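You operate a simulated robot arm through the tools that you are given. There is no shell and no other tool. Be economical: measure what you need, move in short steps, check, and stop when the job is done.

Carry out the task below with a simulated robot arm. There is one attempt and no reset: what you move stays moved.

## Task
Take the 20 mm steel block from the front bench top and leave it on the front bench shelf. Put the rest block on the front bench top away on the far table top. Take the card block on the front bench top and put it away on the free end of the grease shelf. Stack the blue pin tin from the near table top on top of the yellow pin tin. Take the wiper block on the near table top and put it away on the front bench top. Push the air box drawer shut. Put the paste pot on the packing stand. Pull the upper black drawer open. The order is free. Set down upright: wiper block.

It is judged by the outcome, as a careful person would: the job done as asked, and still so three seconds after it is handed in. It fails if anything else is knocked over, pushed out of place, dropped, spilled or broken.

## Robot
A 7-joint arm with a vacuum gripper on a trunk, on a base that drives. Base frame: it is fixed to the floor where the robot stands at the start and does not move with it; the origin is under the middle of the robot, x ahead of it, y to its left, z up; the surface under the hand at the start is at about z = 900. Units: mm, degrees, N and s.
With the tool pointing down near the work surface it reaches from about 100 to 640 mm from the robot's upright axis, wherever it stands. Its first joint turns from -115.0 to 115.0 degrees. Places, roughly: air box drawer [4700, 2700, 900]; card block [500, 500, 1000]; far table top [12000, -1400, 1000]; front bench shelf [800, -800, 300]; front bench top [800, -800, 900]; grease shelf (23x17 cm) [9100, -1380, 720]; packing stand [9700, 5000, 800]; paste pot [7750, 4000, 1000]; pin tin [3000, -1750, 1000]; rest block (9x6x5 cm) [500, 400, 900]; steel block [750, -250, 1000]; upper black drawer [15100, -2800, 600]; wiper block (10x6x6 cm) [2800, -1900, 1000]. Payload 2.55 kg.
Tool frame: the origin (TCP) lies in the middle of the cups' lips, and z points out of the cups. The gripper has 1 cup of 44 mm across, covering 44 by 44 mm (tool x, y); the bellows give 20 mm. With the vacuum on, a cup seals on a smooth face that it is pressed against (1 to 4 N); it does not hold porous or soft things. The pull reaches 55 N.
Orientation is that of the tool frame in the base frame, as a unit quaternion [x, y, z, w]. With the cups facing straight down, the tool's x points along the base's -x, its y along +y and its z along -z.

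## Interface
- The arm moves only by the tool send_rows. Its arguments are lists of equal length, an entry for each row: "suction": the vacuum: 1 switches it on, -1 off; "xyz": the shift along the tool's x, y, z in units of 100 mm (1.0 is 100 mm), a list of three; "delta_rot": the turn, a rotation vector about the tool's x, y, z in units of 90 degrees (1.0 is 90 degrees), a list of three. In form: {"suction": [suction, ...], "xyz": [[tx, ty, tz], ...], "delta_rot": [[ax, ay, az], ...]}. A call has 1 to 8 rows; each row is the pose to reach, as a shift and turn from the pose commanded when the call began, along the tool's axes at that moment. A call with a number of a shift or a turn outside -1 to 1 is refused whole. Rows are played at 5 a second. More than 50 mm and 8.6 degrees between two rows, or a gripper value outside its range, and nothing of the call is played. Where a pose cannot be reached the arm comes as near as it can. A force on the tool above 40 N (or 10 N above the force at the start of the call, whichever is more), or a blocked arm, ends the call early, and 0.2 s more pass. The pull builds up within a second once a cup has sealed. Time passes only in rows, and 0.2 s behind the last, so rows that repeat a pose give it time. It gives the time, the measured TCP pose, the force on the tool (base axes) and the pull of the vacuum at its end, in the units of the frame above (readings bear some noise), with the torque about the TCP (base axes, N m) and any sound that the robot's microphone picked up.
- Cameras (640 x 400 px; columns grow to the right, rows downward): "scene" is now at [22, 176.8, 1795]; the picture's right is [-0.03, -1.00, 0.00], its down [-0.80, 0.02, -0.60] and it looks along [0.60, -0.02, -0.80] (base axes); focal length 253 px, centre (320, 200). "wrist" rides on the gripper at [81, 6, -173] in the tool frame; the picture's right is [-0.08, 1.00, 0.00], its down [-0.89, -0.07, -0.45] and it looks along [-0.44, -0.04, 0.90] (tool axes); focal length 256 px, centre (320, 200). There is no depth. A picture from a camera that has moved, and an enlarged one, comes with that camera's place and axes in the base frame and with its lens. The place of the scene camera against the robot may be out by one fixed shift of up to 12 mm in any direction.
- snapshot(camera): a new picture of that camera. It takes no simulated time.
- raise_lower(by): slides the trunk up (or, below 0, down) by that many mm; the arm and the scene camera ride with it, the base frame stays. It gives what a move gives, with no picture.
- base_move(legs): drives the robot by 1 to 6 legs, each [ahead, left, turn to the left] in mm, mm and degrees, along the robot's own axes; the way and the turn of a leg run together, so that a leg with both is an arc; at most 1500 mm and 180 degrees a leg. The arm and the cameras ride along, it lands a little off, and it stops where it bumps. It gives what a move gives.
- aim_head(pan, tilt): turns the head with the scene camera to pan (to the left, within 155 degrees either way) and tilt (down, from -29 to 69), counted from straight ahead of the robot. It gives what a move gives.
- zoom(camera, box): a new picture of the part [left, top, right, bottom] of that camera's present view, enlarged. It takes no simulated time.
- job_done(): hands the job in; it is judged then, once.

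Work in short steps. Places have to be worked out from the pictures, the camera data and where the tool is seen: move nearer, look again, correct. Check each grasp and each placing, and mend what went wrong. You have 207 turns and 180 pictures in all, those below and enlarged ones among them. Switch the vacuum off and draw the arm clear of the work before you hand the job in, unless the task says otherwise; then end with one line.

The tools are called after "Request:" by a JSON object that holds its "name" and its "arguments". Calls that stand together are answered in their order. send_rows: Moves the arm, as the interface text tells. Its arguments: {"type":"object","properties":{"suction":{"type":"array","items":{"type":"number"}},"xyz":{"type":"array","items":{"type":"array","items":{"type":"number"}}},"delta_rot":{"type":"array","items":{"type":"array","items":{"type":"number"}}}},"required":["suction","xyz","delta_rot"]} The other tools are called the same way: raise_lower (by) slides the trunk up or down; base_move (legs) drives the base; aim_head (pan, tilt) turns the head that bears the scene camera; snapshot (camera) takes a picture; zoom (camera, box) takes an enlarged picture of a part of a camera's view; job_done () hands the job in.

At the start:

```text
time: 0.0
tcp_pos: [429.7, -49.4, 1206.7]
orientation: [0.0, 1.0, 0.0, 0.001]
ft_force: [-0.2, 0.5, -0.3]
moment: [0.0, 0.0, -0.02]
pull: 0.0
trunk travel left (down, up): [-899.0, 91.0]
robot x, y, heading: [-0.3, 1.6, -0.0]
head pan, tilt: [-1.6, 53.3]
```

scene: 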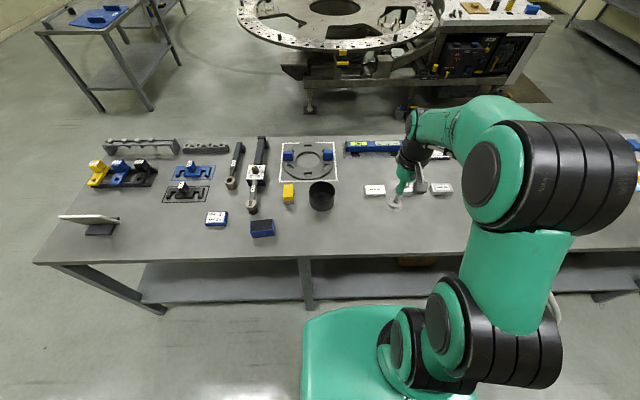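
wrist: 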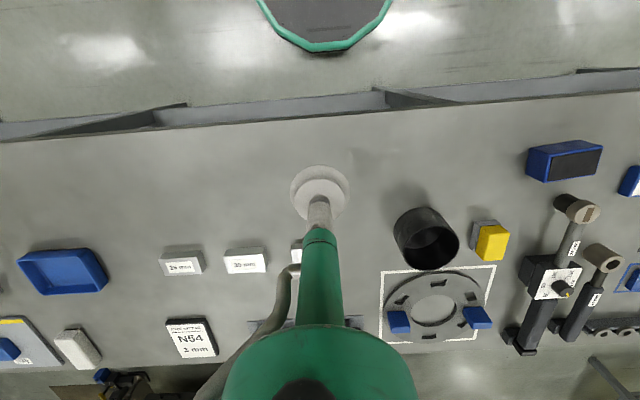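

I first look closer at the bench to identify the steel blocks, card block and rest block.

Request:
{"name": "zoom", "arguments": {"camera": "wrist", "box": [0, 220, 320, 400]}}

Request:
{"name": "zoom", "arguments": {"camera": "scene", "box": [40, 120, 360, 260]}}

```text
2.00 times, centred on (160, 310) of wrist
camera zoom: at [347.9, -44.4, 1379.0], right [0.08, 1.0, 0.0], down [0.89, -0.07, 0.45], along [0.44, -0.04, -0.9], focal length 512 px, centre (640, -20)
```

zoom: 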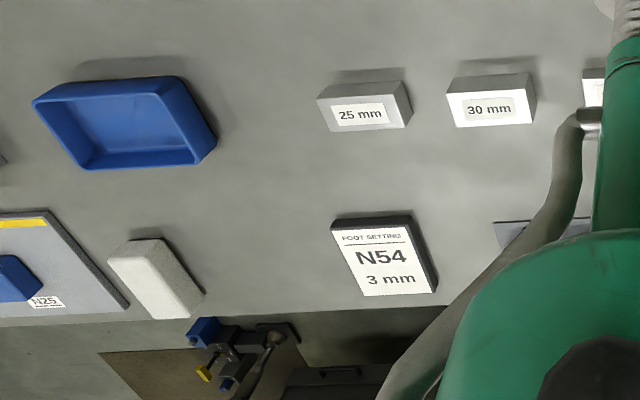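

```text
2.00 times, centred on (200, 190) of scene
camera zoom: at [22.0, 176.8, 1795.0], right [-0.03, -1.0, 0.0], down [-0.8, 0.02, -0.6], along [0.6, -0.02, -0.8], focal length 506 px, centre (560, 220)
```

zoom: 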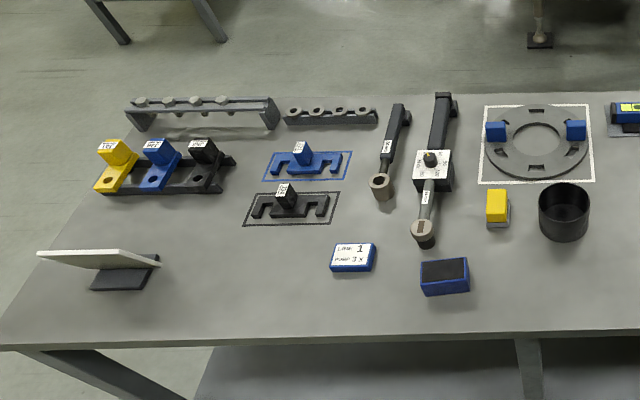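

I zoom on the blocks near the arm.

Request:
{"name": "zoom", "arguments": {"camera": "scene", "box": [340, 130, 480, 220]}}

Request:
{"name": "zoom", "arguments": {"camera": "scene", "box": [180, 190, 300, 260]}}

```text
4.44 times, centred on (410, 175) of scene
camera zoom: at [22.0, 176.8, 1795.0], right [-0.03, -1.0, 0.0], down [-0.8, 0.02, -0.6], along [0.6, -0.02, -0.8], focal length 1124 px, centre (-80, 311)
```

zoom: 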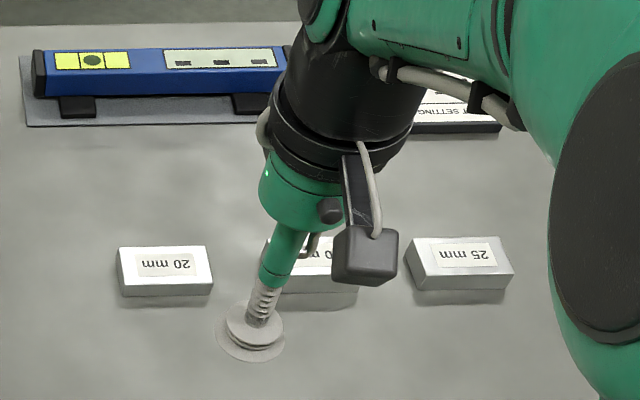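

```text
5.33 times, centred on (240, 225) of scene
camera zoom: at [22.0, 176.8, 1795.0], right [-0.03, -1.0, 0.0], down [-0.8, 0.02, -0.6], along [0.6, -0.02, -0.8], focal length 1348 px, centre (747, 67)
```

zoom: 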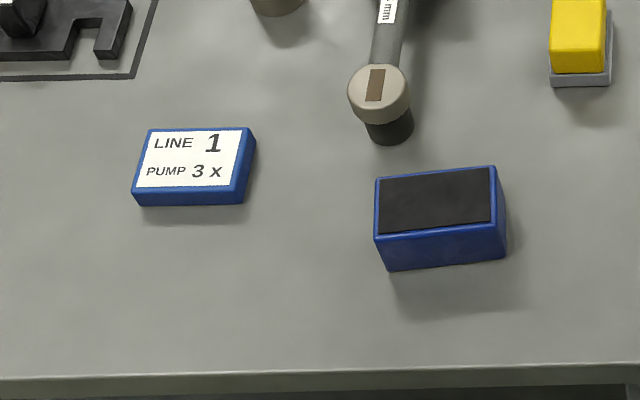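

The 20 mm block sits at about (725,-92), out of reach, while the base front is about 140 mm from the bench. I drive ahead 110 mm.

Request:
{"name": "base_move", "arguments": {"legs": [[110, 0, 0]]}}

Request:
{"name": "snapshot", "arguments": {"camera": "wrist"}}

Request:
{"name": "snapshot", "arguments": {"camera": "scene"}}

```text
time: 1.2
tcp_pos: [538.8, -49.9, 1207.2]
orientation: [0.0, 1.0, 0.0, 0.0]
ft_force: [-0.2, 0.4, 0.4]
moment: [0.04, 0.01, 0.04]
pull: 0.0
trunk travel left (down, up): [-899.0, 91.0]
robot x, y, heading: [108.7, 0.8, 0.0]
head pan, tilt: [-1.6, 53.3]
```

```text
173 pictures are left
camera wrist: at [456.7, -44.9, 1379.1], right [0.08, 1.0, 0.0], down [0.89, -0.07, 0.45], along [0.44, -0.04, -0.9], focal length 256 px, centre (320, 200)
```

wrist: 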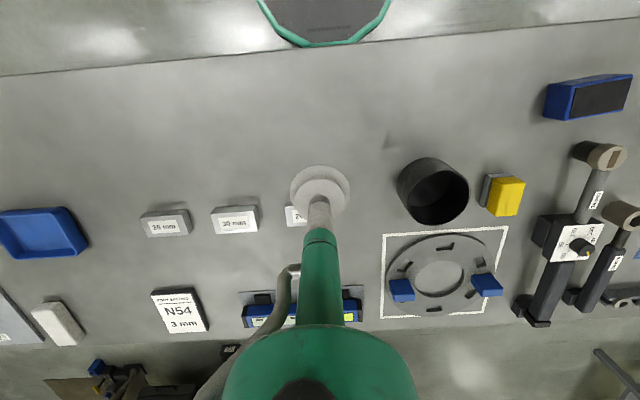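

```text
172 pictures are left
camera scene: at [131.1, 176.8, 1795.0], right [-0.03, -1.0, 0.0], down [-0.8, 0.02, -0.6], along [0.6, -0.02, -0.8], focal length 253 px, centre (320, 200)
```

scene: 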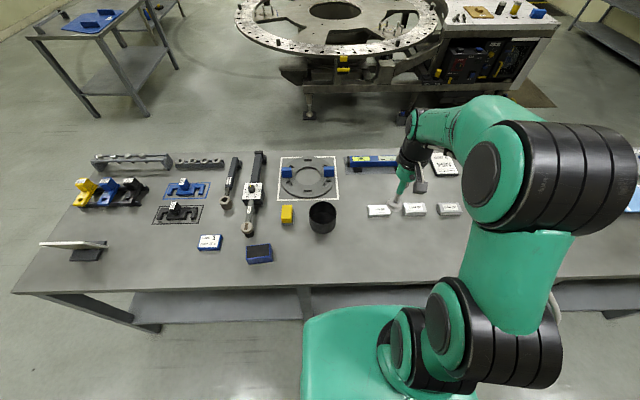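

Block judged at about (718,-95). I move the tool towards it in two steps.

Request:
{"name": "send_rows", "arguments": {"suction": [-1, -1, -1], "xyz": [[-0.33, -0.15, 0.33], [-0.66, -0.3, 0.66], [-0.95, -0.45, 0.95]], "delta_rot": [[0, 0, 0], [0, 0, 0], [0, 0, 0]]}}

Request:
{"name": "send_rows", "arguments": {"suction": [-1, -1, -1], "xyz": [[-0.3, 0, 0.3], [-0.55, 0, 0.6], [-0.75, 0, 0.9]], "delta_rot": [[0, 0, 0], [0, 0, 0], [0, 0, 0]]}}

Request:
{"name": "snapshot", "arguments": {"camera": "wrist"}}

Request:
{"name": "zoom", "arguments": {"camera": "scene", "box": [340, 150, 480, 240]}}

```text
time: 2.0
tcp_pos: [636.0, -97.0, 1111.6]
orientation: [0.0, 1.0, 0.0, 0.0]
ft_force: [0.9, -0.7, 0.9]
moment: [0.01, 0.05, -0.02]
pull: 0.1
trunk travel left (down, up): [-899.0, 91.0]
robot x, y, heading: [111.2, -3.5, -0.4]
head pan, tilt: [-1.6, 53.3]
```

```text
time: 2.8
tcp_pos: [711.0, -96.3, 1019.6]
orientation: [0.001, 1.0, 0.001, -0.001]
ft_force: [-0.8, -0.8, 0.1]
moment: [0.01, 0.03, 0.0]
pull: 0.1
trunk travel left (down, up): [-899.0, 91.0]
robot x, y, heading: [108.5, -0.5, -0.4]
head pan, tilt: [-1.6, 53.3]
```

```text
171 pictures are left
camera wrist: at [628.9, -90.7, 1192.3], right [0.08, 1.0, 0.0], down [0.89, -0.07, 0.44], along [0.44, -0.04, -0.9], focal length 256 px, centre (320, 200)
```

wrist: 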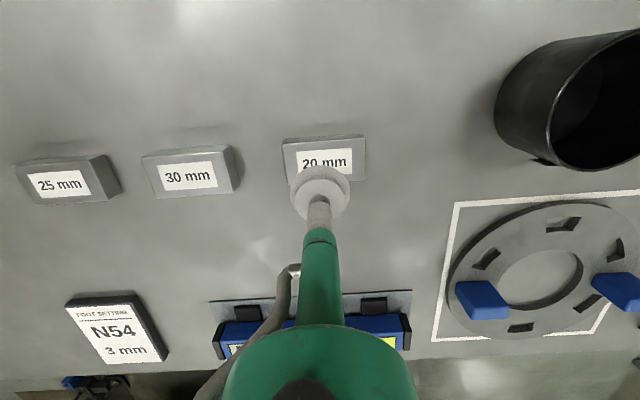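

```text
4.44 times, centred on (410, 195) of scene
camera zoom: at [133.1, 176.7, 1795.0], right [-0.03, -1.0, 0.0], down [-0.8, 0.02, -0.6], along [0.6, -0.02, -0.8], focal length 1124 px, centre (-80, 222)
```

zoom: 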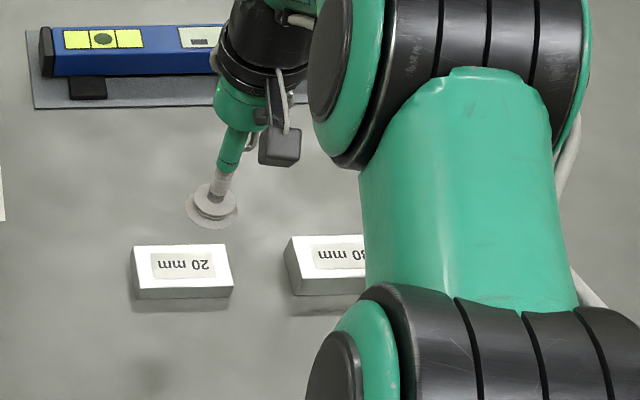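

Block top centre at about (727,-93). I align above it and lower to about z=945.

Request:
{"name": "send_rows", "arguments": {"suction": [-1, -1, 1, 1], "xyz": [[-0.16, 0.03, 0.3], [-0.16, 0.03, 0.6], [-0.16, 0.03, 0.75], [-0.16, 0.03, 0.75]], "delta_rot": [[0, 0, 0], [0, 0, 0], [0, 0, 0], [0, 0, 0]]}}

Request:
{"name": "snapshot", "arguments": {"camera": "wrist"}}

Request:
{"name": "zoom", "arguments": {"camera": "scene", "box": [340, 150, 480, 240]}}

```text
time: 3.8
tcp_pos: [727.9, -93.0, 947.3]
orientation: [0.0, 1.0, 0.0, 0.0]
ft_force: [0.0, 0.0, 0.0]
moment: [-0.05, 0.0, -0.02]
pull: 0.1
trunk travel left (down, up): [-899.0, 91.0]
robot x, y, heading: [107.9, 0.9, -0.2]
head pan, tilt: [-1.6, 53.3]
```

```text
169 pictures are left
camera wrist: at [643.5, -86.7, 1118.9], right [0.08, 1.0, 0.0], down [0.89, -0.07, 0.45], along [0.44, -0.04, -0.9], focal length 256 px, centre (320, 200)
```

wrist: 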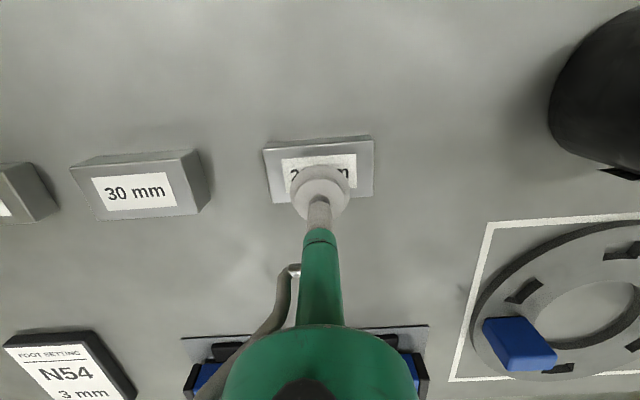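

```text
4.44 times, centred on (410, 195) of scene
camera zoom: at [131.2, 176.7, 1795.0], right [-0.03, -1.0, 0.0], down [-0.8, 0.02, -0.6], along [0.6, -0.02, -0.8], focal length 1124 px, centre (-80, 222)
```

zoom: 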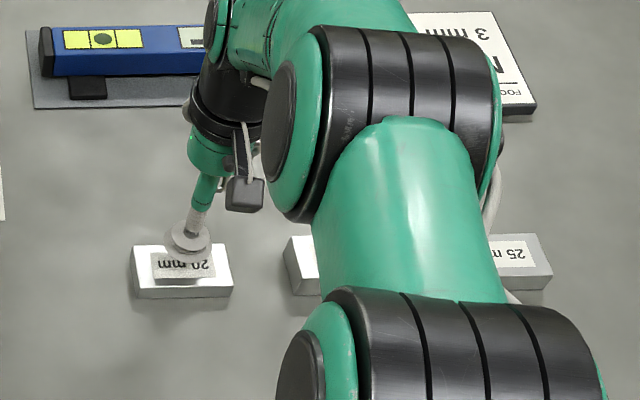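

Alignment is within several mm; I shift 6 mm back and press down slowly with the vacuum on.

Request:
{"name": "send_rows", "arguments": {"suction": [1, 1, 1, 1, 1, 1], "xyz": [[0.06, 0, 0.15], [0.06, 0, 0.22], [0.06, 0, 0.27], [0.06, 0, 0.3], [0.06, 0, 0.32], [0.06, 0, 0.32]], "delta_rot": [[0, 0, 0], [0, 0, 0], [0, 0, 0], [0, 0, 0], [0, 0, 0], [0, 0, 0]]}}

```text
time: 5.2
tcp_pos: [718.5, -91.6, 918.2]
orientation: [0.002, 1.0, -0.001, 0.003]
ft_force: [-4.3, 1.6, 21.5]
moment: [0.1, 0.39, 0.04]
pull: 54.4
trunk travel left (down, up): [-899.0, 91.0]
robot x, y, heading: [107.8, 1.3, -0.3]
head pan, tilt: [-1.6, 53.3]
```

Sealed (pull 54 N). I lift straight up 100 mm.

Request:
{"name": "send_rows", "arguments": {"suction": [1, 1, 1, 1], "xyz": [[0, 0, -0.1], [0, 0, -0.4], [0, 0, -0.8], [0, 0, -1]], "delta_rot": [[0, 0, 0], [0, 0, 0], [0, 0, 0], [0, 0, 0]]}}

Request:
{"name": "send_rows", "arguments": {"suction": [1, 1, 1, 1], "xyz": [[0.4, 0, -0.3], [0.8, 0.1, -0.6], [1.0, 0.3, -0.9], [1.0, 0.3, -1]], "delta_rot": [[0, 0, 0], [0, 0, 0], [0, 0, 0], [0, 0, 0]]}}

Request:
{"name": "send_rows", "arguments": {"suction": [1, 1, 1, 1], "xyz": [[0.4, 0, -0.2], [0.8, 0.1, -0.5], [1.0, 0.1, -0.9], [1.0, 0.1, -0.9]], "delta_rot": [[0, 0, 0], [0, 0, 0], [0, 0, 0], [0, 0, 0]]}}

Request:
{"name": "base_move", "arguments": {"legs": [[-400, 0, 0]]}}

Request:
{"name": "snapshot", "arguments": {"camera": "scene"}}

```text
time: 6.2
tcp_pos: [718.2, -92.2, 1014.6]
orientation: [0.001, 1.0, -0.001, -0.001]
ft_force: [0.3, 0.8, -7.3]
moment: [0.02, 0.02, 0.04]
pull: 54.8
trunk travel left (down, up): [-899.0, 91.0]
robot x, y, heading: [107.8, 0.4, -0.2]
head pan, tilt: [-1.6, 53.3]
```

```text
refused: row 2 steps farther than a row can; nothing moved
```

```text
refused: row 2 steps farther than a row can; nothing moved
```

```text
time: 8.7
tcp_pos: [319.8, -88.8, 1014.7]
orientation: [-0.002, 1.0, -0.001, 0.0]
ft_force: [-0.2, -0.5, -7.3]
moment: [0.02, -0.01, 0.0]
pull: 55.0
trunk travel left (down, up): [-899.0, 91.0]
robot x, y, heading: [-293.1, -3.6, 0.3]
head pan, tilt: [-1.6, 53.3]
```

```text
167 pictures are left
camera scene: at [-269.7, 176.4, 1795.0], right [-0.02, -1.0, 0.0], down [-0.8, 0.02, -0.6], along [0.6, -0.01, -0.8], focal length 253 px, centre (320, 200)
```

scene: 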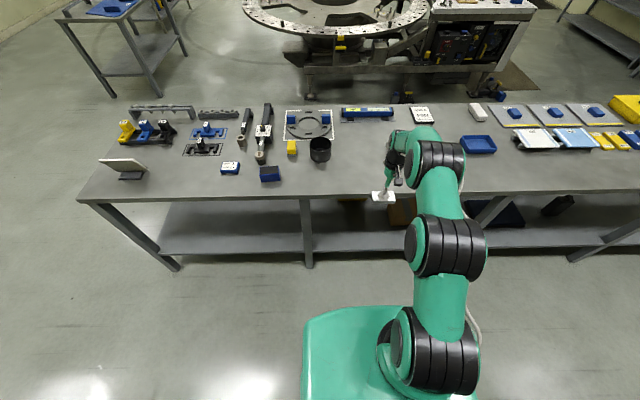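

Boxes stand on the shelf just right of the leg, but the left bay (y 350–900) is free. I fold the arm to the start pose and shift left.

Request:
{"name": "send_rows", "arguments": {"suction": [1, 1, 1, 1], "xyz": [[0.3, 0, -0.3], [0.6, 0.1, -0.6], [0.9, 0.2, -0.85], [0.95, 0.2, -0.95]], "delta_rot": [[0, 0, 0], [0, 0, 0], [0, 0, 0], [0, 0, 0]]}}

Request:
{"name": "send_rows", "arguments": {"suction": [1, 1, 1, 1], "xyz": [[0.3, 0, -0.3], [0.6, 0.1, -0.6], [0.85, 0.2, -0.85], [0.85, 0.2, -0.95]], "delta_rot": [[0, 0, 0], [0, 0, 0], [0, 0, 0], [0, 0, 0]]}}

Request:
{"name": "base_move", "arguments": {"legs": [[0, 500, 0]]}}

Request:
{"name": "raise_lower", "arguments": {"by": -820}}

Request:
{"name": "aim_head", "arguments": {"pan": -5, "tilt": 30}}

Request:
{"name": "snapshot", "arguments": {"camera": "scene"}}

Request:
{"name": "snapshot", "arguments": {"camera": "wrist"}}

```text
time: 9.7
tcp_pos: [224.5, -69.9, 1109.6]
orientation: [0.0, 1.0, 0.0, -0.001]
ft_force: [0.4, 0.0, -7.4]
moment: [0.0, 0.02, 0.0]
pull: 54.8
trunk travel left (down, up): [-899.0, 91.0]
robot x, y, heading: [-288.5, -0.4, 0.2]
head pan, tilt: [-1.6, 53.3]
```

```text
time: 10.7
tcp_pos: [138.3, -49.3, 1205.1]
orientation: [-0.002, 1.0, 0.0, -0.001]
ft_force: [0.8, 0.3, -7.0]
moment: [-0.02, 0.0, -0.02]
pull: 54.7
trunk travel left (down, up): [-899.0, 91.0]
robot x, y, heading: [-293.9, -3.5, 0.2]
head pan, tilt: [-1.6, 53.3]
```

```text
time: 13.6
tcp_pos: [137.5, 448.7, 1204.9]
orientation: [-0.001, 1.0, 0.0, -0.001]
ft_force: [-0.1, 0.1, -7.4]
moment: [0.01, 0.02, 0.01]
pull: 55.3
trunk travel left (down, up): [-899.0, 91.0]
robot x, y, heading: [-292.6, 502.6, 0.1]
head pan, tilt: [-1.6, 53.3]
```

```text
refused: -820 is not a number from -400 to 400
```

```text
time: 14.5
tcp_pos: [137.1, 448.2, 1204.0]
orientation: [-0.002, 1.0, 0.0, 0.0]
ft_force: [-0.5, -0.6, -6.6]
moment: [0.01, 0.0, 0.01]
pull: 54.8
trunk travel left (down, up): [-899.0, 91.0]
robot x, y, heading: [-292.4, 497.9, 0.2]
head pan, tilt: [-5.0, 30.0]
```

```text
166 pictures are left
camera scene: at [-254.9, 669.0, 1828.8], right [-0.08, -1.0, 0.0], down [-0.5, 0.04, -0.87], along [0.86, -0.07, -0.5], focal length 253 px, centre (320, 200)
```

scene: 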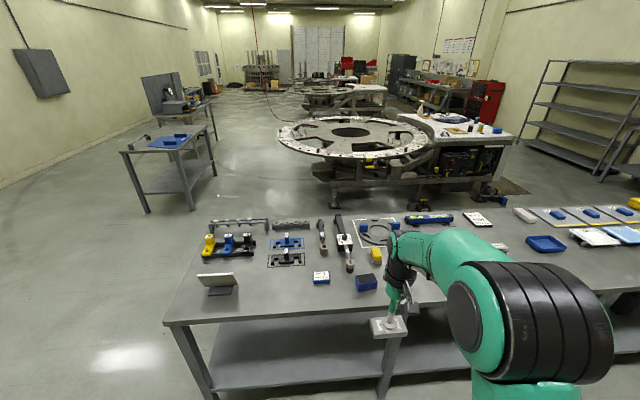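

```text
165 pictures are left
camera wrist: at [55.1, 453.8, 1376.4], right [0.08, 1.0, 0.0], down [0.89, -0.07, 0.44], along [0.44, -0.03, -0.9], focal length 256 px, centre (320, 200)
```

wrist: 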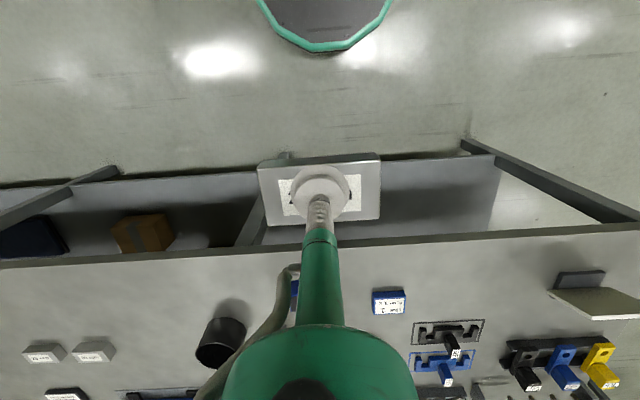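

The free bay spans y≈250–1100. I shift left 150 more and lower the trunk.

Request:
{"name": "base_move", "arguments": {"legs": [[0, 150, 0]]}}

Request:
{"name": "raise_lower", "arguments": {"by": -400}}

Request:
{"name": "raise_lower", "arguments": {"by": -400}}

Request:
{"name": "snapshot", "arguments": {"camera": "scene"}}

Request:
{"name": "snapshot", "arguments": {"camera": "wrist"}}

```text
time: 15.9
tcp_pos: [137.6, 599.2, 1203.8]
orientation: [-0.001, 1.0, 0.0, -0.001]
ft_force: [0.2, 0.8, -7.0]
moment: [-0.02, 0.03, 0.02]
pull: 54.6
trunk travel left (down, up): [-899.0, 91.0]
robot x, y, heading: [-295.1, 648.9, 0.0]
head pan, tilt: [-5.0, 30.0]
```

```text
time: 19.7
tcp_pos: [137.2, 598.0, 803.8]
orientation: [-0.001, 1.0, 0.0, -0.001]
ft_force: [0.5, 0.2, -5.9]
moment: [0.03, -0.02, 0.02]
pull: 55.0
trunk travel left (down, up): [-499.0, 491.0]
robot x, y, heading: [-292.1, 647.8, 0.3]
head pan, tilt: [-5.0, 30.0]
```

```text
time: 23.5
tcp_pos: [136.5, 597.4, 402.8]
orientation: [-0.001, 1.0, 0.0, -0.001]
ft_force: [-0.6, 0.7, -6.3]
moment: [0.0, 0.04, 0.0]
pull: 54.9
trunk travel left (down, up): [-99.0, 891.0]
robot x, y, heading: [-293.5, 649.5, 0.1]
head pan, tilt: [-5.0, 30.0]
```

```text
164 pictures are left
camera scene: at [-255.3, 819.1, 1028.9], right [-0.09, -1.0, 0.0], down [-0.5, 0.04, -0.87], along [0.86, -0.07, -0.5], focal length 253 px, centre (320, 200)
```

scene: 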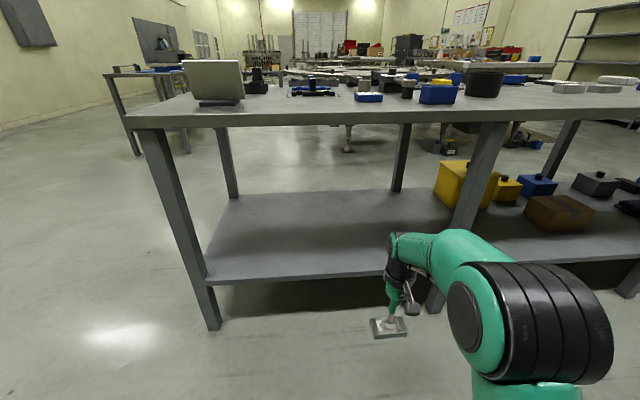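

```text
163 pictures are left
camera wrist: at [54.4, 603.5, 576.4], right [0.08, 1.0, 0.0], down [0.89, -0.07, 0.44], along [0.44, -0.03, -0.9], focal length 256 px, centre (320, 200)
```

wrist: 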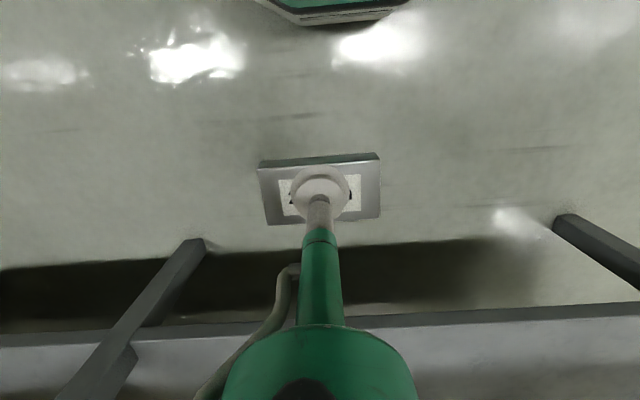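

The shelf's left bay is empty, with its top at about z=300. TCP is 402, so I drive ahead 420 mm to go in under the top.

Request:
{"name": "base_move", "arguments": {"legs": [[420, 0, 0]]}}

Request:
{"name": "snapshot", "arguments": {"camera": "scene"}}

Request:
{"name": "snapshot", "arguments": {"camera": "wrist"}}

```text
time: 26.1
tcp_pos: [555.2, 598.3, 403.0]
orientation: [0.0, 1.0, 0.001, 0.0]
ft_force: [-0.5, 0.2, -6.5]
moment: [-0.02, 0.01, -0.03]
pull: 55.6
trunk travel left (down, up): [-99.0, 891.0]
robot x, y, heading: [125.7, 648.4, 0.0]
head pan, tilt: [-5.0, 30.0]
```

```text
162 pictures are left
camera scene: at [163.5, 819.7, 1028.8], right [-0.09, -1.0, 0.0], down [-0.5, 0.04, -0.87], along [0.86, -0.07, -0.5], focal length 253 px, centre (320, 200)
```

scene: 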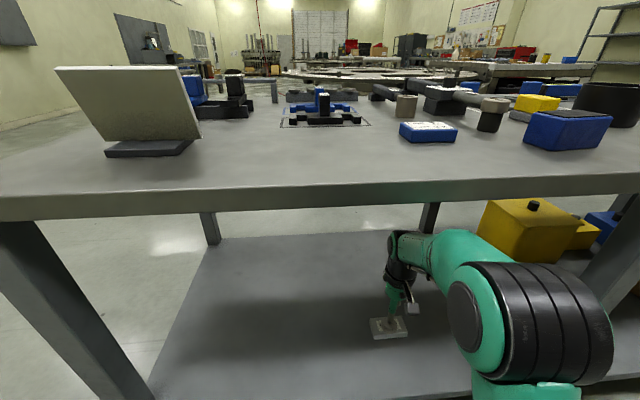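

```text
161 pictures are left
camera wrist: at [473.1, 603.8, 576.3], right [0.08, 1.0, 0.0], down [0.89, -0.07, 0.44], along [0.44, -0.04, -0.9], focal length 256 px, centre (320, 200)
```

wrist: 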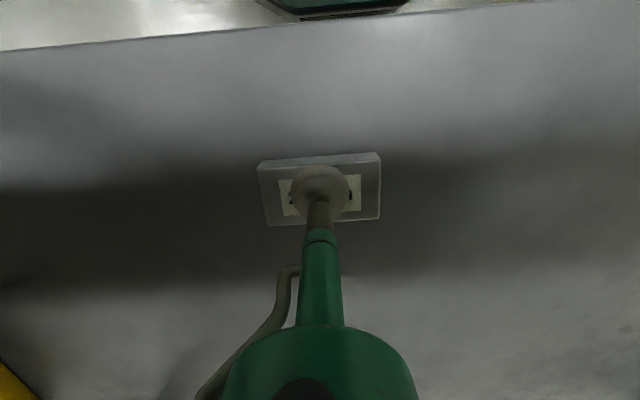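

Clear all round. I lower the block gently toward the shelf.

Request:
{"name": "send_rows", "arguments": {"suction": [1, 1, 1, 1, 1], "xyz": [[0, 0, 0.35], [0, 0, 0.6], [0, 0, 0.7], [0, 0, 0.75], [0, 0, 0.78]], "delta_rot": [[0, 0, 0], [0, 0, 0], [0, 0, 0], [0, 0, 0], [0, 0, 0]]}}

```text
time: 27.3
tcp_pos: [555.5, 598.7, 326.1]
orientation: [0.0, 1.0, 0.0, -0.001]
ft_force: [-0.3, -0.7, -7.0]
moment: [0.0, 0.05, 0.03]
pull: 55.0
trunk travel left (down, up): [-99.0, 891.0]
robot x, y, heading: [120.4, 647.5, 0.0]
head pan, tilt: [-5.0, 30.0]
```

Not yet in contact; I go down in small steps.

Request:
{"name": "send_rows", "arguments": {"suction": [1, 1, 1, 1], "xyz": [[0, 0, 0.03], [0, 0, 0.06], [0, 0, 0.08], [0, 0, 0.08]], "delta_rot": [[0, 0, 0], [0, 0, 0], [0, 0, 0], [0, 0, 0]]}}

```text
time: 28.3
tcp_pos: [555.3, 597.3, 319.7]
orientation: [-0.001, 1.0, -0.001, 0.002]
ft_force: [-4.9, 0.0, 16.9]
moment: [0.11, 0.05, -0.01]
pull: 54.7
trunk travel left (down, up): [-99.0, 891.0]
robot x, y, heading: [127.0, 644.0, 0.2]
head pan, tilt: [-5.0, 30.0]
```

Contact with the shelf. I release the vacuum and rise.

Request:
{"name": "send_rows", "arguments": {"suction": [-1, -1, -1, -1, -1, -1], "xyz": [[0, 0, 0], [0, 0, 0], [0, 0, -0.02], [0, 0, -0.1], [0, 0, -0.45], [0, 0, -0.8]], "delta_rot": [[0, 0, 0], [0, 0, 0], [0, 0, 0], [0, 0, 0], [0, 0, 0], [0, 0, 0]]}}

Request:
{"name": "snapshot", "arguments": {"camera": "wrist"}}

```text
time: 29.7
tcp_pos: [554.3, 597.7, 397.2]
orientation: [0.0, 1.0, 0.0, 0.0]
ft_force: [0.4, -0.5, 0.7]
moment: [0.0, 0.0, -0.01]
pull: 0.0
trunk travel left (down, up): [-99.0, 891.0]
robot x, y, heading: [126.1, 647.4, -0.2]
head pan, tilt: [-5.0, 30.0]
```

```text
160 pictures are left
camera wrist: at [473.0, 603.2, 570.1], right [0.08, 1.0, 0.0], down [0.89, -0.07, 0.44], along [0.44, -0.03, -0.9], focal length 256 px, centre (320, 200)
```

wrist: 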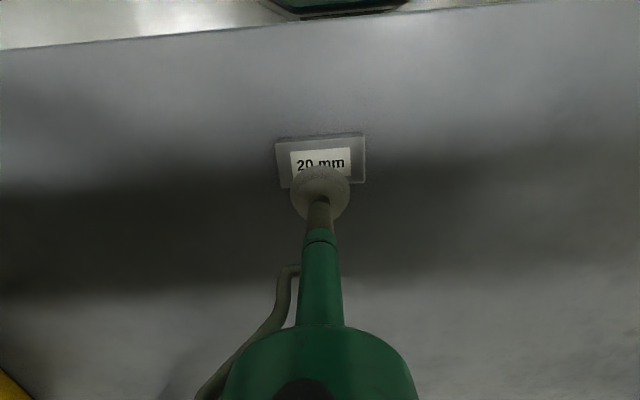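

Placed on the shelf. I back out, raise the trunk and return to the bench front for the card block.

Request:
{"name": "base_move", "arguments": {"legs": [[-440, 0, 0]]}}

Request:
{"name": "raise_lower", "arguments": {"by": 400}}

Request:
{"name": "raise_lower", "arguments": {"by": 400}}

Request:
{"name": "base_move", "arguments": {"legs": [[430, -100, 0]]}}

Request:
{"name": "snapshot", "arguments": {"camera": "wrist"}}

```text
time: 32.4
tcp_pos: [114.5, 597.3, 397.0]
orientation: [0.0, 1.0, 0.0, -0.001]
ft_force: [-0.2, 0.7, 0.0]
moment: [-0.02, -0.01, 0.0]
pull: 0.1
trunk travel left (down, up): [-99.0, 891.0]
robot x, y, heading: [-315.7, 645.7, -0.0]
head pan, tilt: [-5.0, 30.0]
```

```text
time: 36.2
tcp_pos: [114.4, 597.5, 797.5]
orientation: [0.0, 1.0, 0.0, -0.002]
ft_force: [0.0, -0.1, 0.3]
moment: [0.02, 0.03, 0.01]
pull: 0.0
trunk travel left (down, up): [-499.0, 491.0]
robot x, y, heading: [-311.5, 648.3, 0.1]
head pan, tilt: [-5.0, 30.0]
```

```text
time: 40.0
tcp_pos: [114.4, 596.8, 1197.1]
orientation: [0.0, 1.0, 0.0, -0.001]
ft_force: [-1.0, 0.1, -0.1]
moment: [0.02, -0.02, 0.01]
pull: 0.0
trunk travel left (down, up): [-899.0, 91.0]
robot x, y, heading: [-314.6, 646.1, -0.1]
head pan, tilt: [-5.0, 30.0]
```

```text
time: 42.7
tcp_pos: [547.2, 497.9, 1196.0]
orientation: [-0.001, 1.0, 0.0, -0.001]
ft_force: [1.1, 0.1, -0.3]
moment: [0.01, -0.01, -0.02]
pull: 0.1
trunk travel left (down, up): [-899.0, 91.0]
robot x, y, heading: [118.7, 548.6, 0.2]
head pan, tilt: [-5.0, 30.0]
```

```text
159 pictures are left
camera wrist: at [465.5, 502.6, 1369.8], right [0.08, 1.0, 0.0], down [0.89, -0.07, 0.44], along [0.44, -0.03, -0.9], focal length 256 px, centre (320, 200)
```

wrist: 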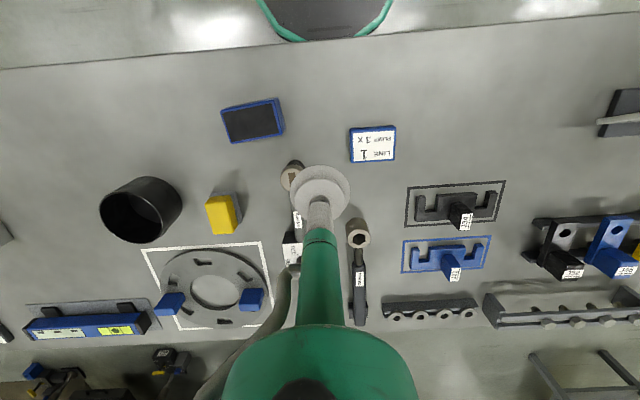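

Card block at about (585,588). I move above it.

Request:
{"name": "send_rows", "arguments": {"suction": [-1, -1, -1], "xyz": [[-0.12, 0.3, 0.3], [-0.25, 0.6, 0.6], [-0.36, 0.9, 0.9]], "delta_rot": [[0, 0, 0], [0, 0, 0], [0, 0, 0]]}}

Request:
{"name": "send_rows", "arguments": {"suction": [-1, -1, -1], "xyz": [[0, 0, 0.4], [0, 0, 0.8], [0, 0, 0.95]], "delta_rot": [[0, 0, 0], [0, 0, 0], [0, 0, 0]]}}

Request:
{"name": "snapshot", "arguments": {"camera": "wrist"}}

```text
time: 43.5
tcp_pos: [583.4, 588.3, 1107.3]
orientation: [0.0, 1.0, -0.001, -0.002]
ft_force: [-0.2, 0.2, -0.1]
moment: [-0.02, 0.02, -0.04]
pull: 0.1
trunk travel left (down, up): [-899.0, 91.0]
robot x, y, heading: [116.5, 547.1, 0.3]
head pan, tilt: [-5.0, 30.0]
```

```text
time: 44.3
tcp_pos: [584.2, 587.7, 1010.7]
orientation: [-0.001, 1.0, 0.001, 0.0]
ft_force: [0.5, -0.1, -0.4]
moment: [0.02, -0.01, 0.0]
pull: 0.0
trunk travel left (down, up): [-899.0, 91.0]
robot x, y, heading: [117.1, 547.0, 0.0]
head pan, tilt: [-5.0, 30.0]
```

```text
158 pictures are left
camera wrist: at [501.2, 593.5, 1183.6], right [0.08, 1.0, 0.0], down [0.89, -0.07, 0.44], along [0.44, -0.03, -0.9], focal length 256 px, centre (320, 200)
```

wrist: 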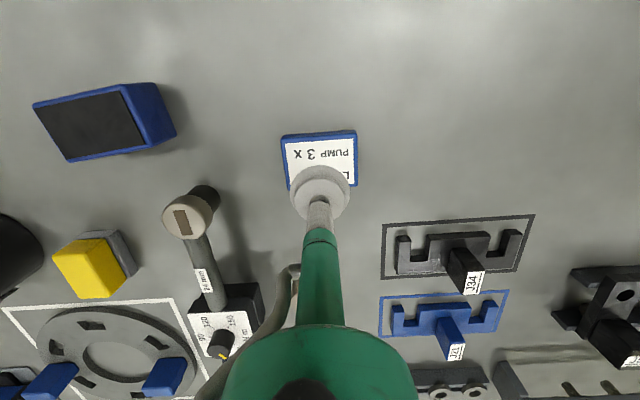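

Aligned within a few mm. I lower onto the card block with the vacuum on.

Request:
{"name": "send_rows", "arguments": {"suction": [1, 1, 1, 1, 1, 1, 1], "xyz": [[0, 0.01, 0.4], [0, 0.01, 0.72], [0, 0.01, 0.8], [0, 0.01, 0.84], [0, 0.01, 0.87], [0, 0.01, 0.9], [0, 0.01, 0.9]], "delta_rot": [[0, 0, 0], [0, 0, 0], [0, 0, 0], [0, 0, 0], [0, 0, 0], [0, 0, 0], [0, 0, 0]]}}

```text
time: 45.9
tcp_pos: [583.1, 588.5, 922.4]
orientation: [0.0, 1.0, 0.0, 0.001]
ft_force: [0.1, 0.3, 2.7]
moment: [-0.03, -0.1, -0.05]
pull: 54.9
trunk travel left (down, up): [-899.0, 91.0]
robot x, y, heading: [118.2, 544.4, -0.0]
head pan, tilt: [-5.0, 30.0]
```

Sealed. I lift and fold the arm, then back off and drive left around the bench end (y≈1240).

Request:
{"name": "send_rows", "arguments": {"suction": [1, 1, 1, 1], "xyz": [[0, 0, -0.1], [0, 0, -0.4], [0, 0, -0.8], [0, 0, -1]], "delta_rot": [[0, 0, 0], [0, 0, 0], [0, 0, 0], [0, 0, 0]]}}

Request:
{"name": "send_rows", "arguments": {"suction": [1, 1, 1, 1], "xyz": [[0.3, -0.1, -0.3], [0.6, -0.2, -0.6], [0.85, -0.3, -0.85], [1, -0.4, -1]], "delta_rot": [[0, 0, 0], [0, 0, 0], [0, 0, 0], [0, 0, 0]]}}

Request:
{"name": "base_move", "arguments": {"legs": [[-450, 0, 0], [0, 1000, 0], [1500, 0, 0]]}}

Request:
{"name": "aim_head", "arguments": {"pan": 0, "tilt": 20}}

Request:
{"name": "snapshot", "arguments": {"camera": "scene"}}

```text
time: 46.9
tcp_pos: [583.3, 587.3, 1023.3]
orientation: [-0.002, 1.0, 0.0, -0.001]
ft_force: [-0.6, 0.3, -1.7]
moment: [-0.03, 0.02, -0.03]
pull: 54.5
trunk travel left (down, up): [-899.0, 91.0]
robot x, y, heading: [118.8, 548.1, 0.2]
head pan, tilt: [-5.0, 30.0]
```

```text
time: 47.9
tcp_pos: [482.0, 547.8, 1121.5]
orientation: [-0.001, 1.0, 0.001, -0.001]
ft_force: [0.4, -0.2, -0.2]
moment: [-0.01, 0.02, -0.02]
pull: 55.1
trunk travel left (down, up): [-899.0, 91.0]
robot x, y, heading: [118.8, 548.7, 0.1]
head pan, tilt: [-5.0, 30.0]
```

```text
time: 62.5
tcp_pos: [1532.8, 1556.5, 1122.0]
orientation: [-0.002, 1.0, -0.001, 0.0]
ft_force: [-0.9, 0.0, -0.4]
moment: [0.0, 0.02, 0.03]
pull: 54.5
trunk travel left (down, up): [-899.0, 91.0]
robot x, y, heading: [1168.9, 1558.7, 0.1]
head pan, tilt: [-5.0, 30.0]
```

```text
time: 63.2
tcp_pos: [1533.6, 1558.0, 1121.5]
orientation: [-0.002, 1.0, 0.0, 0.0]
ft_force: [-0.4, 0.2, -1.3]
moment: [-0.01, 0.03, -0.04]
pull: 54.8
trunk travel left (down, up): [-899.0, 91.0]
robot x, y, heading: [1165.5, 1558.1, -0.1]
head pan, tilt: [0.0, 20.0]
```

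```text
157 pictures are left
camera scene: at [1208.8, 1735.6, 1844.9], right [0.0, -1.0, 0.0], down [-0.34, 0.0, -0.94], along [0.94, 0.0, -0.34], focal length 253 px, centre (320, 200)
```

scene: 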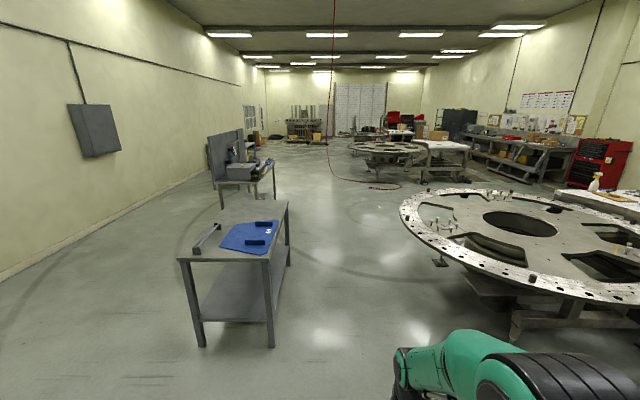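

The aisle at y≈1550 is clear to about x=6000. I drive three legs ahead and look again.

Request:
{"name": "base_move", "arguments": {"legs": [[1500, 0, 0], [1500, 0, 0], [1300, 0, 0]]}}

Request:
{"name": "aim_head", "arguments": {"pan": -20, "tilt": 15}}

Request:
{"name": "snapshot", "arguments": {"camera": "scene"}}

```text
time: 83.7
tcp_pos: [5818.4, 1556.8, 1120.9]
orientation: [0.0, 1.0, 0.0, -0.001]
ft_force: [0.2, 0.1, -1.2]
moment: [-0.03, 0.02, 0.0]
pull: 54.9
trunk travel left (down, up): [-899.0, 91.0]
robot x, y, heading: [5451.6, 1560.5, -0.2]
head pan, tilt: [0.0, 20.0]
```

```text
time: 84.5
tcp_pos: [5817.2, 1557.4, 1121.9]
orientation: [0.001, 1.0, 0.0, -0.001]
ft_force: [-0.5, 1.2, -0.7]
moment: [0.04, -0.03, -0.02]
pull: 55.4
trunk travel left (down, up): [-899.0, 91.0]
robot x, y, heading: [5450.3, 1560.1, -0.2]
head pan, tilt: [-20.0, 15.0]
```

```text
156 pictures are left
camera scene: at [5487.7, 1705.3, 1853.0], right [-0.34, -0.94, 0.0], down [-0.24, 0.09, -0.97], along [0.91, -0.33, -0.26], focal length 253 px, centre (320, 200)
```

scene: 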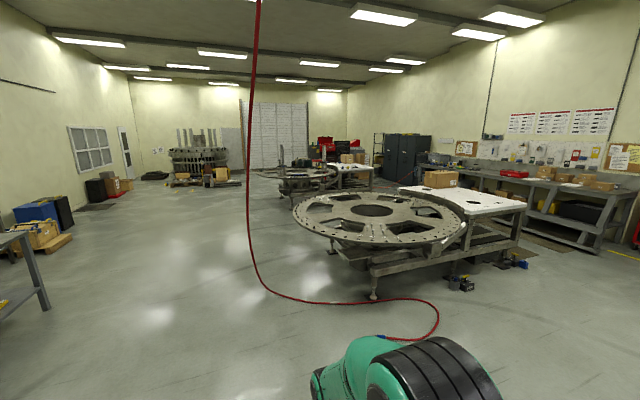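

I zoom in on the second turntable and the white table beyond, where the grease shelf should be.

Request:
{"name": "zoom", "arguments": {"camera": "scene", "box": [260, 120, 580, 320]}}

Request:
{"name": "zoom", "arguments": {"camera": "scene", "box": [240, 130, 400, 230]}}

```text
2.00 times, centred on (420, 220) of scene
camera zoom: at [5487.7, 1705.3, 1853.0], right [-0.34, -0.94, 0.0], down [-0.24, 0.09, -0.97], along [0.91, -0.33, -0.26], focal length 506 px, centre (120, 160)
```

zoom: 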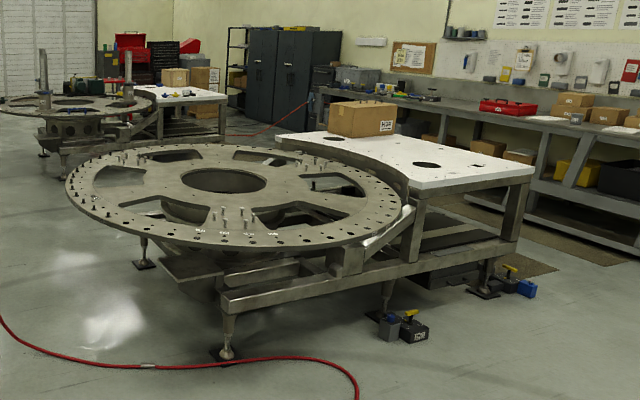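

```text
4.00 times, centred on (320, 180) of scene
camera zoom: at [5487.7, 1705.3, 1853.0], right [-0.34, -0.94, 0.0], down [-0.24, 0.09, -0.97], along [0.91, -0.33, -0.26], focal length 1011 px, centre (320, 280)
```

zoom: 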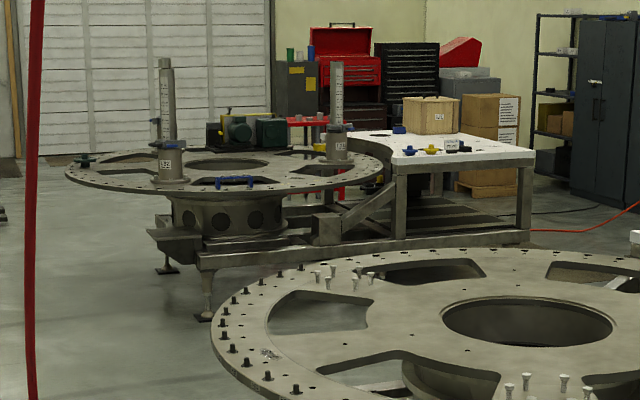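

A red hose hangs and lies near (8300,1450), so I pass it at y≈2260 and enter the gap between turntables 2 and 3 at x≈10050.

Request:
{"name": "base_move", "arguments": {"legs": [[1500, 700, 0], [1500, 0, 0], [1500, 0, 0]]}}

Request:
{"name": "aim_head", "arguments": {"pan": -90, "tilt": 20}}

Request:
{"name": "snapshot", "arguments": {"camera": "scene"}}

```text
refused: leg 1 is longer than a leg can be; nothing moved
```

```text
time: 86.0
tcp_pos: [5816.9, 1557.1, 1121.7]
orientation: [0.001, 1.0, 0.0, -0.001]
ft_force: [0.0, -0.3, -0.8]
moment: [0.05, 0.03, 0.0]
pull: 55.5
trunk travel left (down, up): [-899.0, 91.0]
robot x, y, heading: [5453.9, 1560.1, 0.0]
head pan, tilt: [-90.0, 20.0]
```

```text
153 pictures are left
camera scene: at [5400.0, 1644.1, 1844.9], right [-1.0, 0.0, 0.0], down [0.0, 0.34, -0.94], along [0.0, -0.94, -0.34], focal length 253 px, centre (320, 200)
```

scene: 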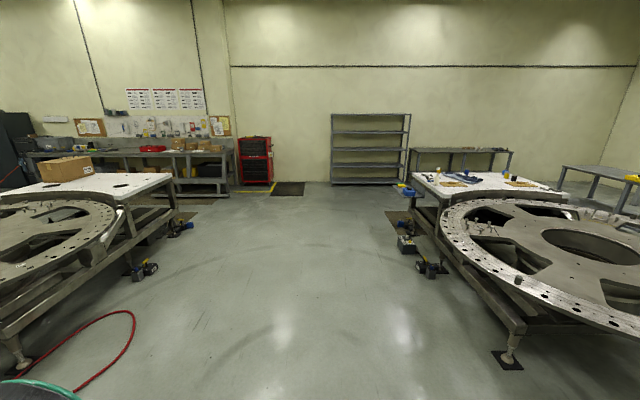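

The leg was too long; I split it with shorter legs.

Request:
{"name": "base_move", "arguments": {"legs": [[1300, 700, 0], [1500, 0, 0], [1500, 0, 0], [300, 0, 0]]}}

Request:
{"name": "snapshot", "arguments": {"camera": "scene"}}

```text
time: 108.9
tcp_pos: [10408.2, 2205.4, 1121.0]
orientation: [0.007, 1.0, 0.0, -0.001]
ft_force: [0.8, -0.1, -0.7]
moment: [0.02, 0.0, 0.02]
pull: 55.2
trunk travel left (down, up): [-899.0, 91.0]
robot x, y, heading: [10043.3, 2213.5, -0.7]
head pan, tilt: [-90.0, 20.0]
```

```text
152 pictures are left
camera scene: at [9992.8, 2298.0, 1844.9], right [-1.0, 0.01, 0.0], down [0.01, 0.34, -0.94], along [-0.01, -0.94, -0.34], focal length 253 px, centre (320, 200)
```

scene: 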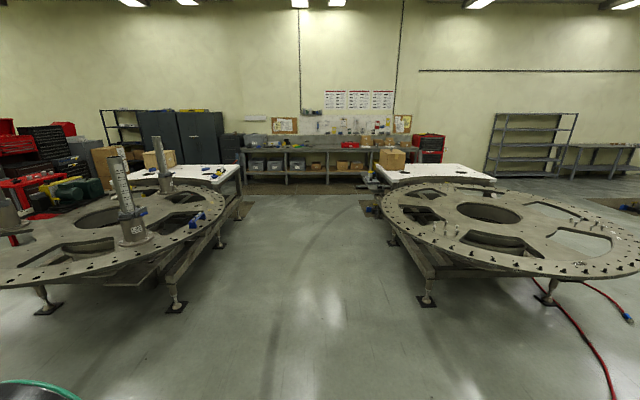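

I zoom on the side of the mid white table, where a small shelf with something on it sticks out.

Request:
{"name": "zoom", "arguments": {"camera": "scene", "box": [330, 140, 450, 220]}}

```text
5.00 times, centred on (390, 180) of scene
camera zoom: at [9992.8, 2298.0, 1844.9], right [-1.0, 0.01, 0.0], down [0.01, 0.34, -0.94], along [-0.01, -0.94, -0.34], focal length 1264 px, centre (-30, 300)
```

zoom: 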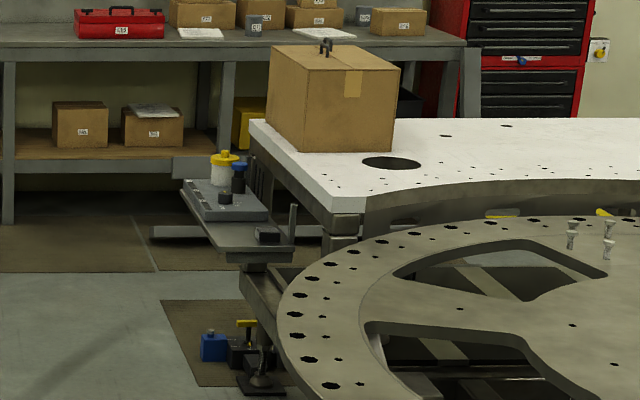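

The grease shelf sticks out on the +x side of the mid table, holding a jar tray. I turn right and drive down the gap, then turn to face -x.

Request:
{"name": "base_move", "arguments": {"legs": [[0, 0, -89], [1500, 0, 0], [1500, 0, 0], [590, 0, 0], [0, 0, -90]]}}

Request:
{"name": "aim_head", "arguments": {"pan": 0, "tilt": 40}}

Request:
{"name": "snapshot", "arguments": {"camera": "scene"}}

```text
time: 133.9
tcp_pos: [9668.4, -1358.5, 1121.7]
orientation: [1.0, 0.001, 0.001, 0.0]
ft_force: [-0.2, 0.3, -0.3]
moment: [0.0, -0.02, 0.0]
pull: 54.7
trunk travel left (down, up): [-899.0, 91.0]
robot x, y, heading: [10032.4, -1355.6, -180.1]
head pan, tilt: [-90.0, 20.0]
```

```text
time: 135.5
tcp_pos: [9669.1, -1358.2, 1121.5]
orientation: [1.0, 0.0, 0.001, -0.001]
ft_force: [-0.4, -0.7, -0.5]
moment: [0.01, 0.01, 0.0]
pull: 55.0
trunk travel left (down, up): [-899.0, 91.0]
robot x, y, heading: [10037.5, -1356.7, -179.8]
head pan, tilt: [0.0, 40.0]
```

```text
150 pictures are left
camera scene: at [10017.6, -1533.4, 1813.5], right [0.0, 1.0, 0.0], down [0.64, 0.0, -0.77], along [-0.77, 0.0, -0.64], focal length 253 px, centre (320, 200)
```

scene: 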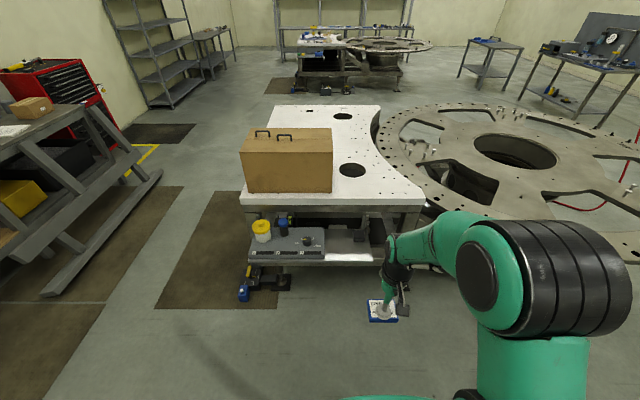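

I zoom in on the grease shelf.

Request:
{"name": "zoom", "arguments": {"camera": "scene", "box": [230, 200, 410, 310]}}

Request:
{"name": "snapshot", "arguments": {"camera": "wrist"}}

```text
3.56 times, centred on (320, 255) of scene
camera zoom: at [10017.6, -1533.4, 1813.5], right [0.0, 1.0, 0.0], down [0.64, 0.0, -0.77], along [-0.77, 0.0, -0.64], focal length 899 px, centre (320, 4)
```

zoom: 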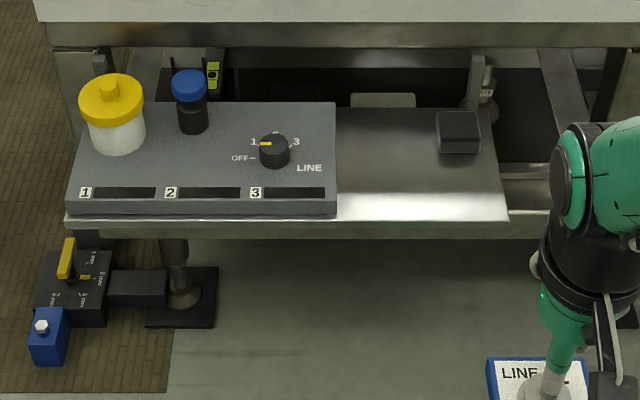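

```text
148 pictures are left
camera wrist: at [9747.7, -1365.8, 1294.6], right [-0.08, -1.0, 0.0], down [-0.89, 0.07, 0.44], along [-0.44, 0.04, -0.9], focal length 256 px, centre (320, 200)
```

wrist: 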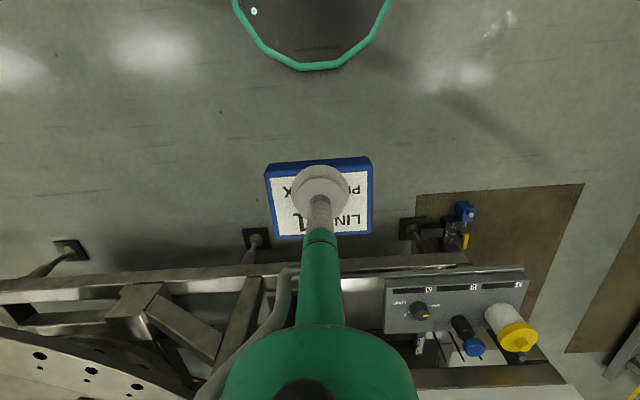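

The free part of the shelf is about x 8975–9200, y −1508…−1258, with a clamp block near (9045,−1315). I aim to place the card at about (9130,−1400). I drive closer and lower the trunk.

Request:
{"name": "base_move", "arguments": {"legs": [[370, 42, 0]]}}

Request:
{"name": "raise_lower", "arguments": {"by": -260}}

Request:
{"name": "snapshot", "arguments": {"camera": "scene"}}

Request:
{"name": "snapshot", "arguments": {"camera": "wrist"}}

```text
time: 137.9
tcp_pos: [9297.5, -1401.9, 1121.5]
orientation: [1.0, 0.002, 0.001, 0.0]
ft_force: [0.1, 0.8, -0.3]
moment: [0.0, -0.02, -0.01]
pull: 55.2
trunk travel left (down, up): [-899.0, 91.0]
robot x, y, heading: [9665.6, -1400.2, -179.9]
head pan, tilt: [0.0, 40.0]
```

```text
time: 140.6
tcp_pos: [9298.2, -1401.3, 861.0]
orientation: [1.0, 0.001, 0.001, 0.0]
ft_force: [-0.1, -0.5, -1.5]
moment: [0.01, -0.01, -0.02]
pull: 54.9
trunk travel left (down, up): [-639.0, 351.0]
robot x, y, heading: [9664.5, -1400.6, -179.9]
head pan, tilt: [0.0, 40.0]
```

```text
147 pictures are left
camera scene: at [9647.6, -1576.2, 1553.5], right [0.0, 1.0, 0.0], down [0.64, 0.0, -0.77], along [-0.77, 0.0, -0.64], focal length 253 px, centre (320, 200)
```

scene: 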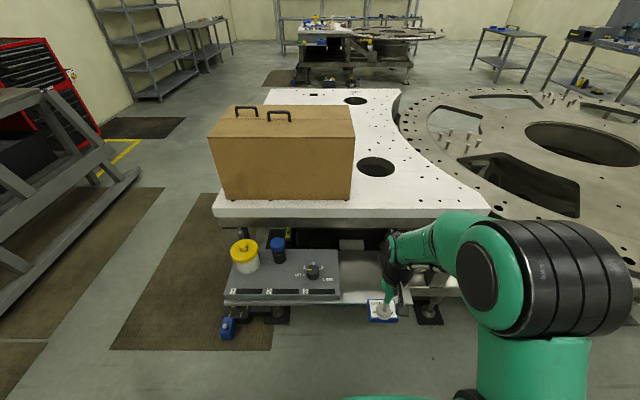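

```text
146 pictures are left
camera wrist: at [9377.3, -1409.2, 1034.6], right [-0.08, -1.0, 0.0], down [-0.89, 0.07, 0.44], along [-0.44, 0.03, -0.9], focal length 256 px, centre (320, 200)
```

wrist: 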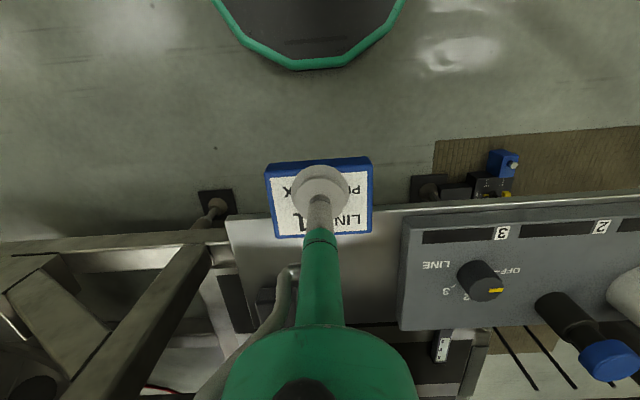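

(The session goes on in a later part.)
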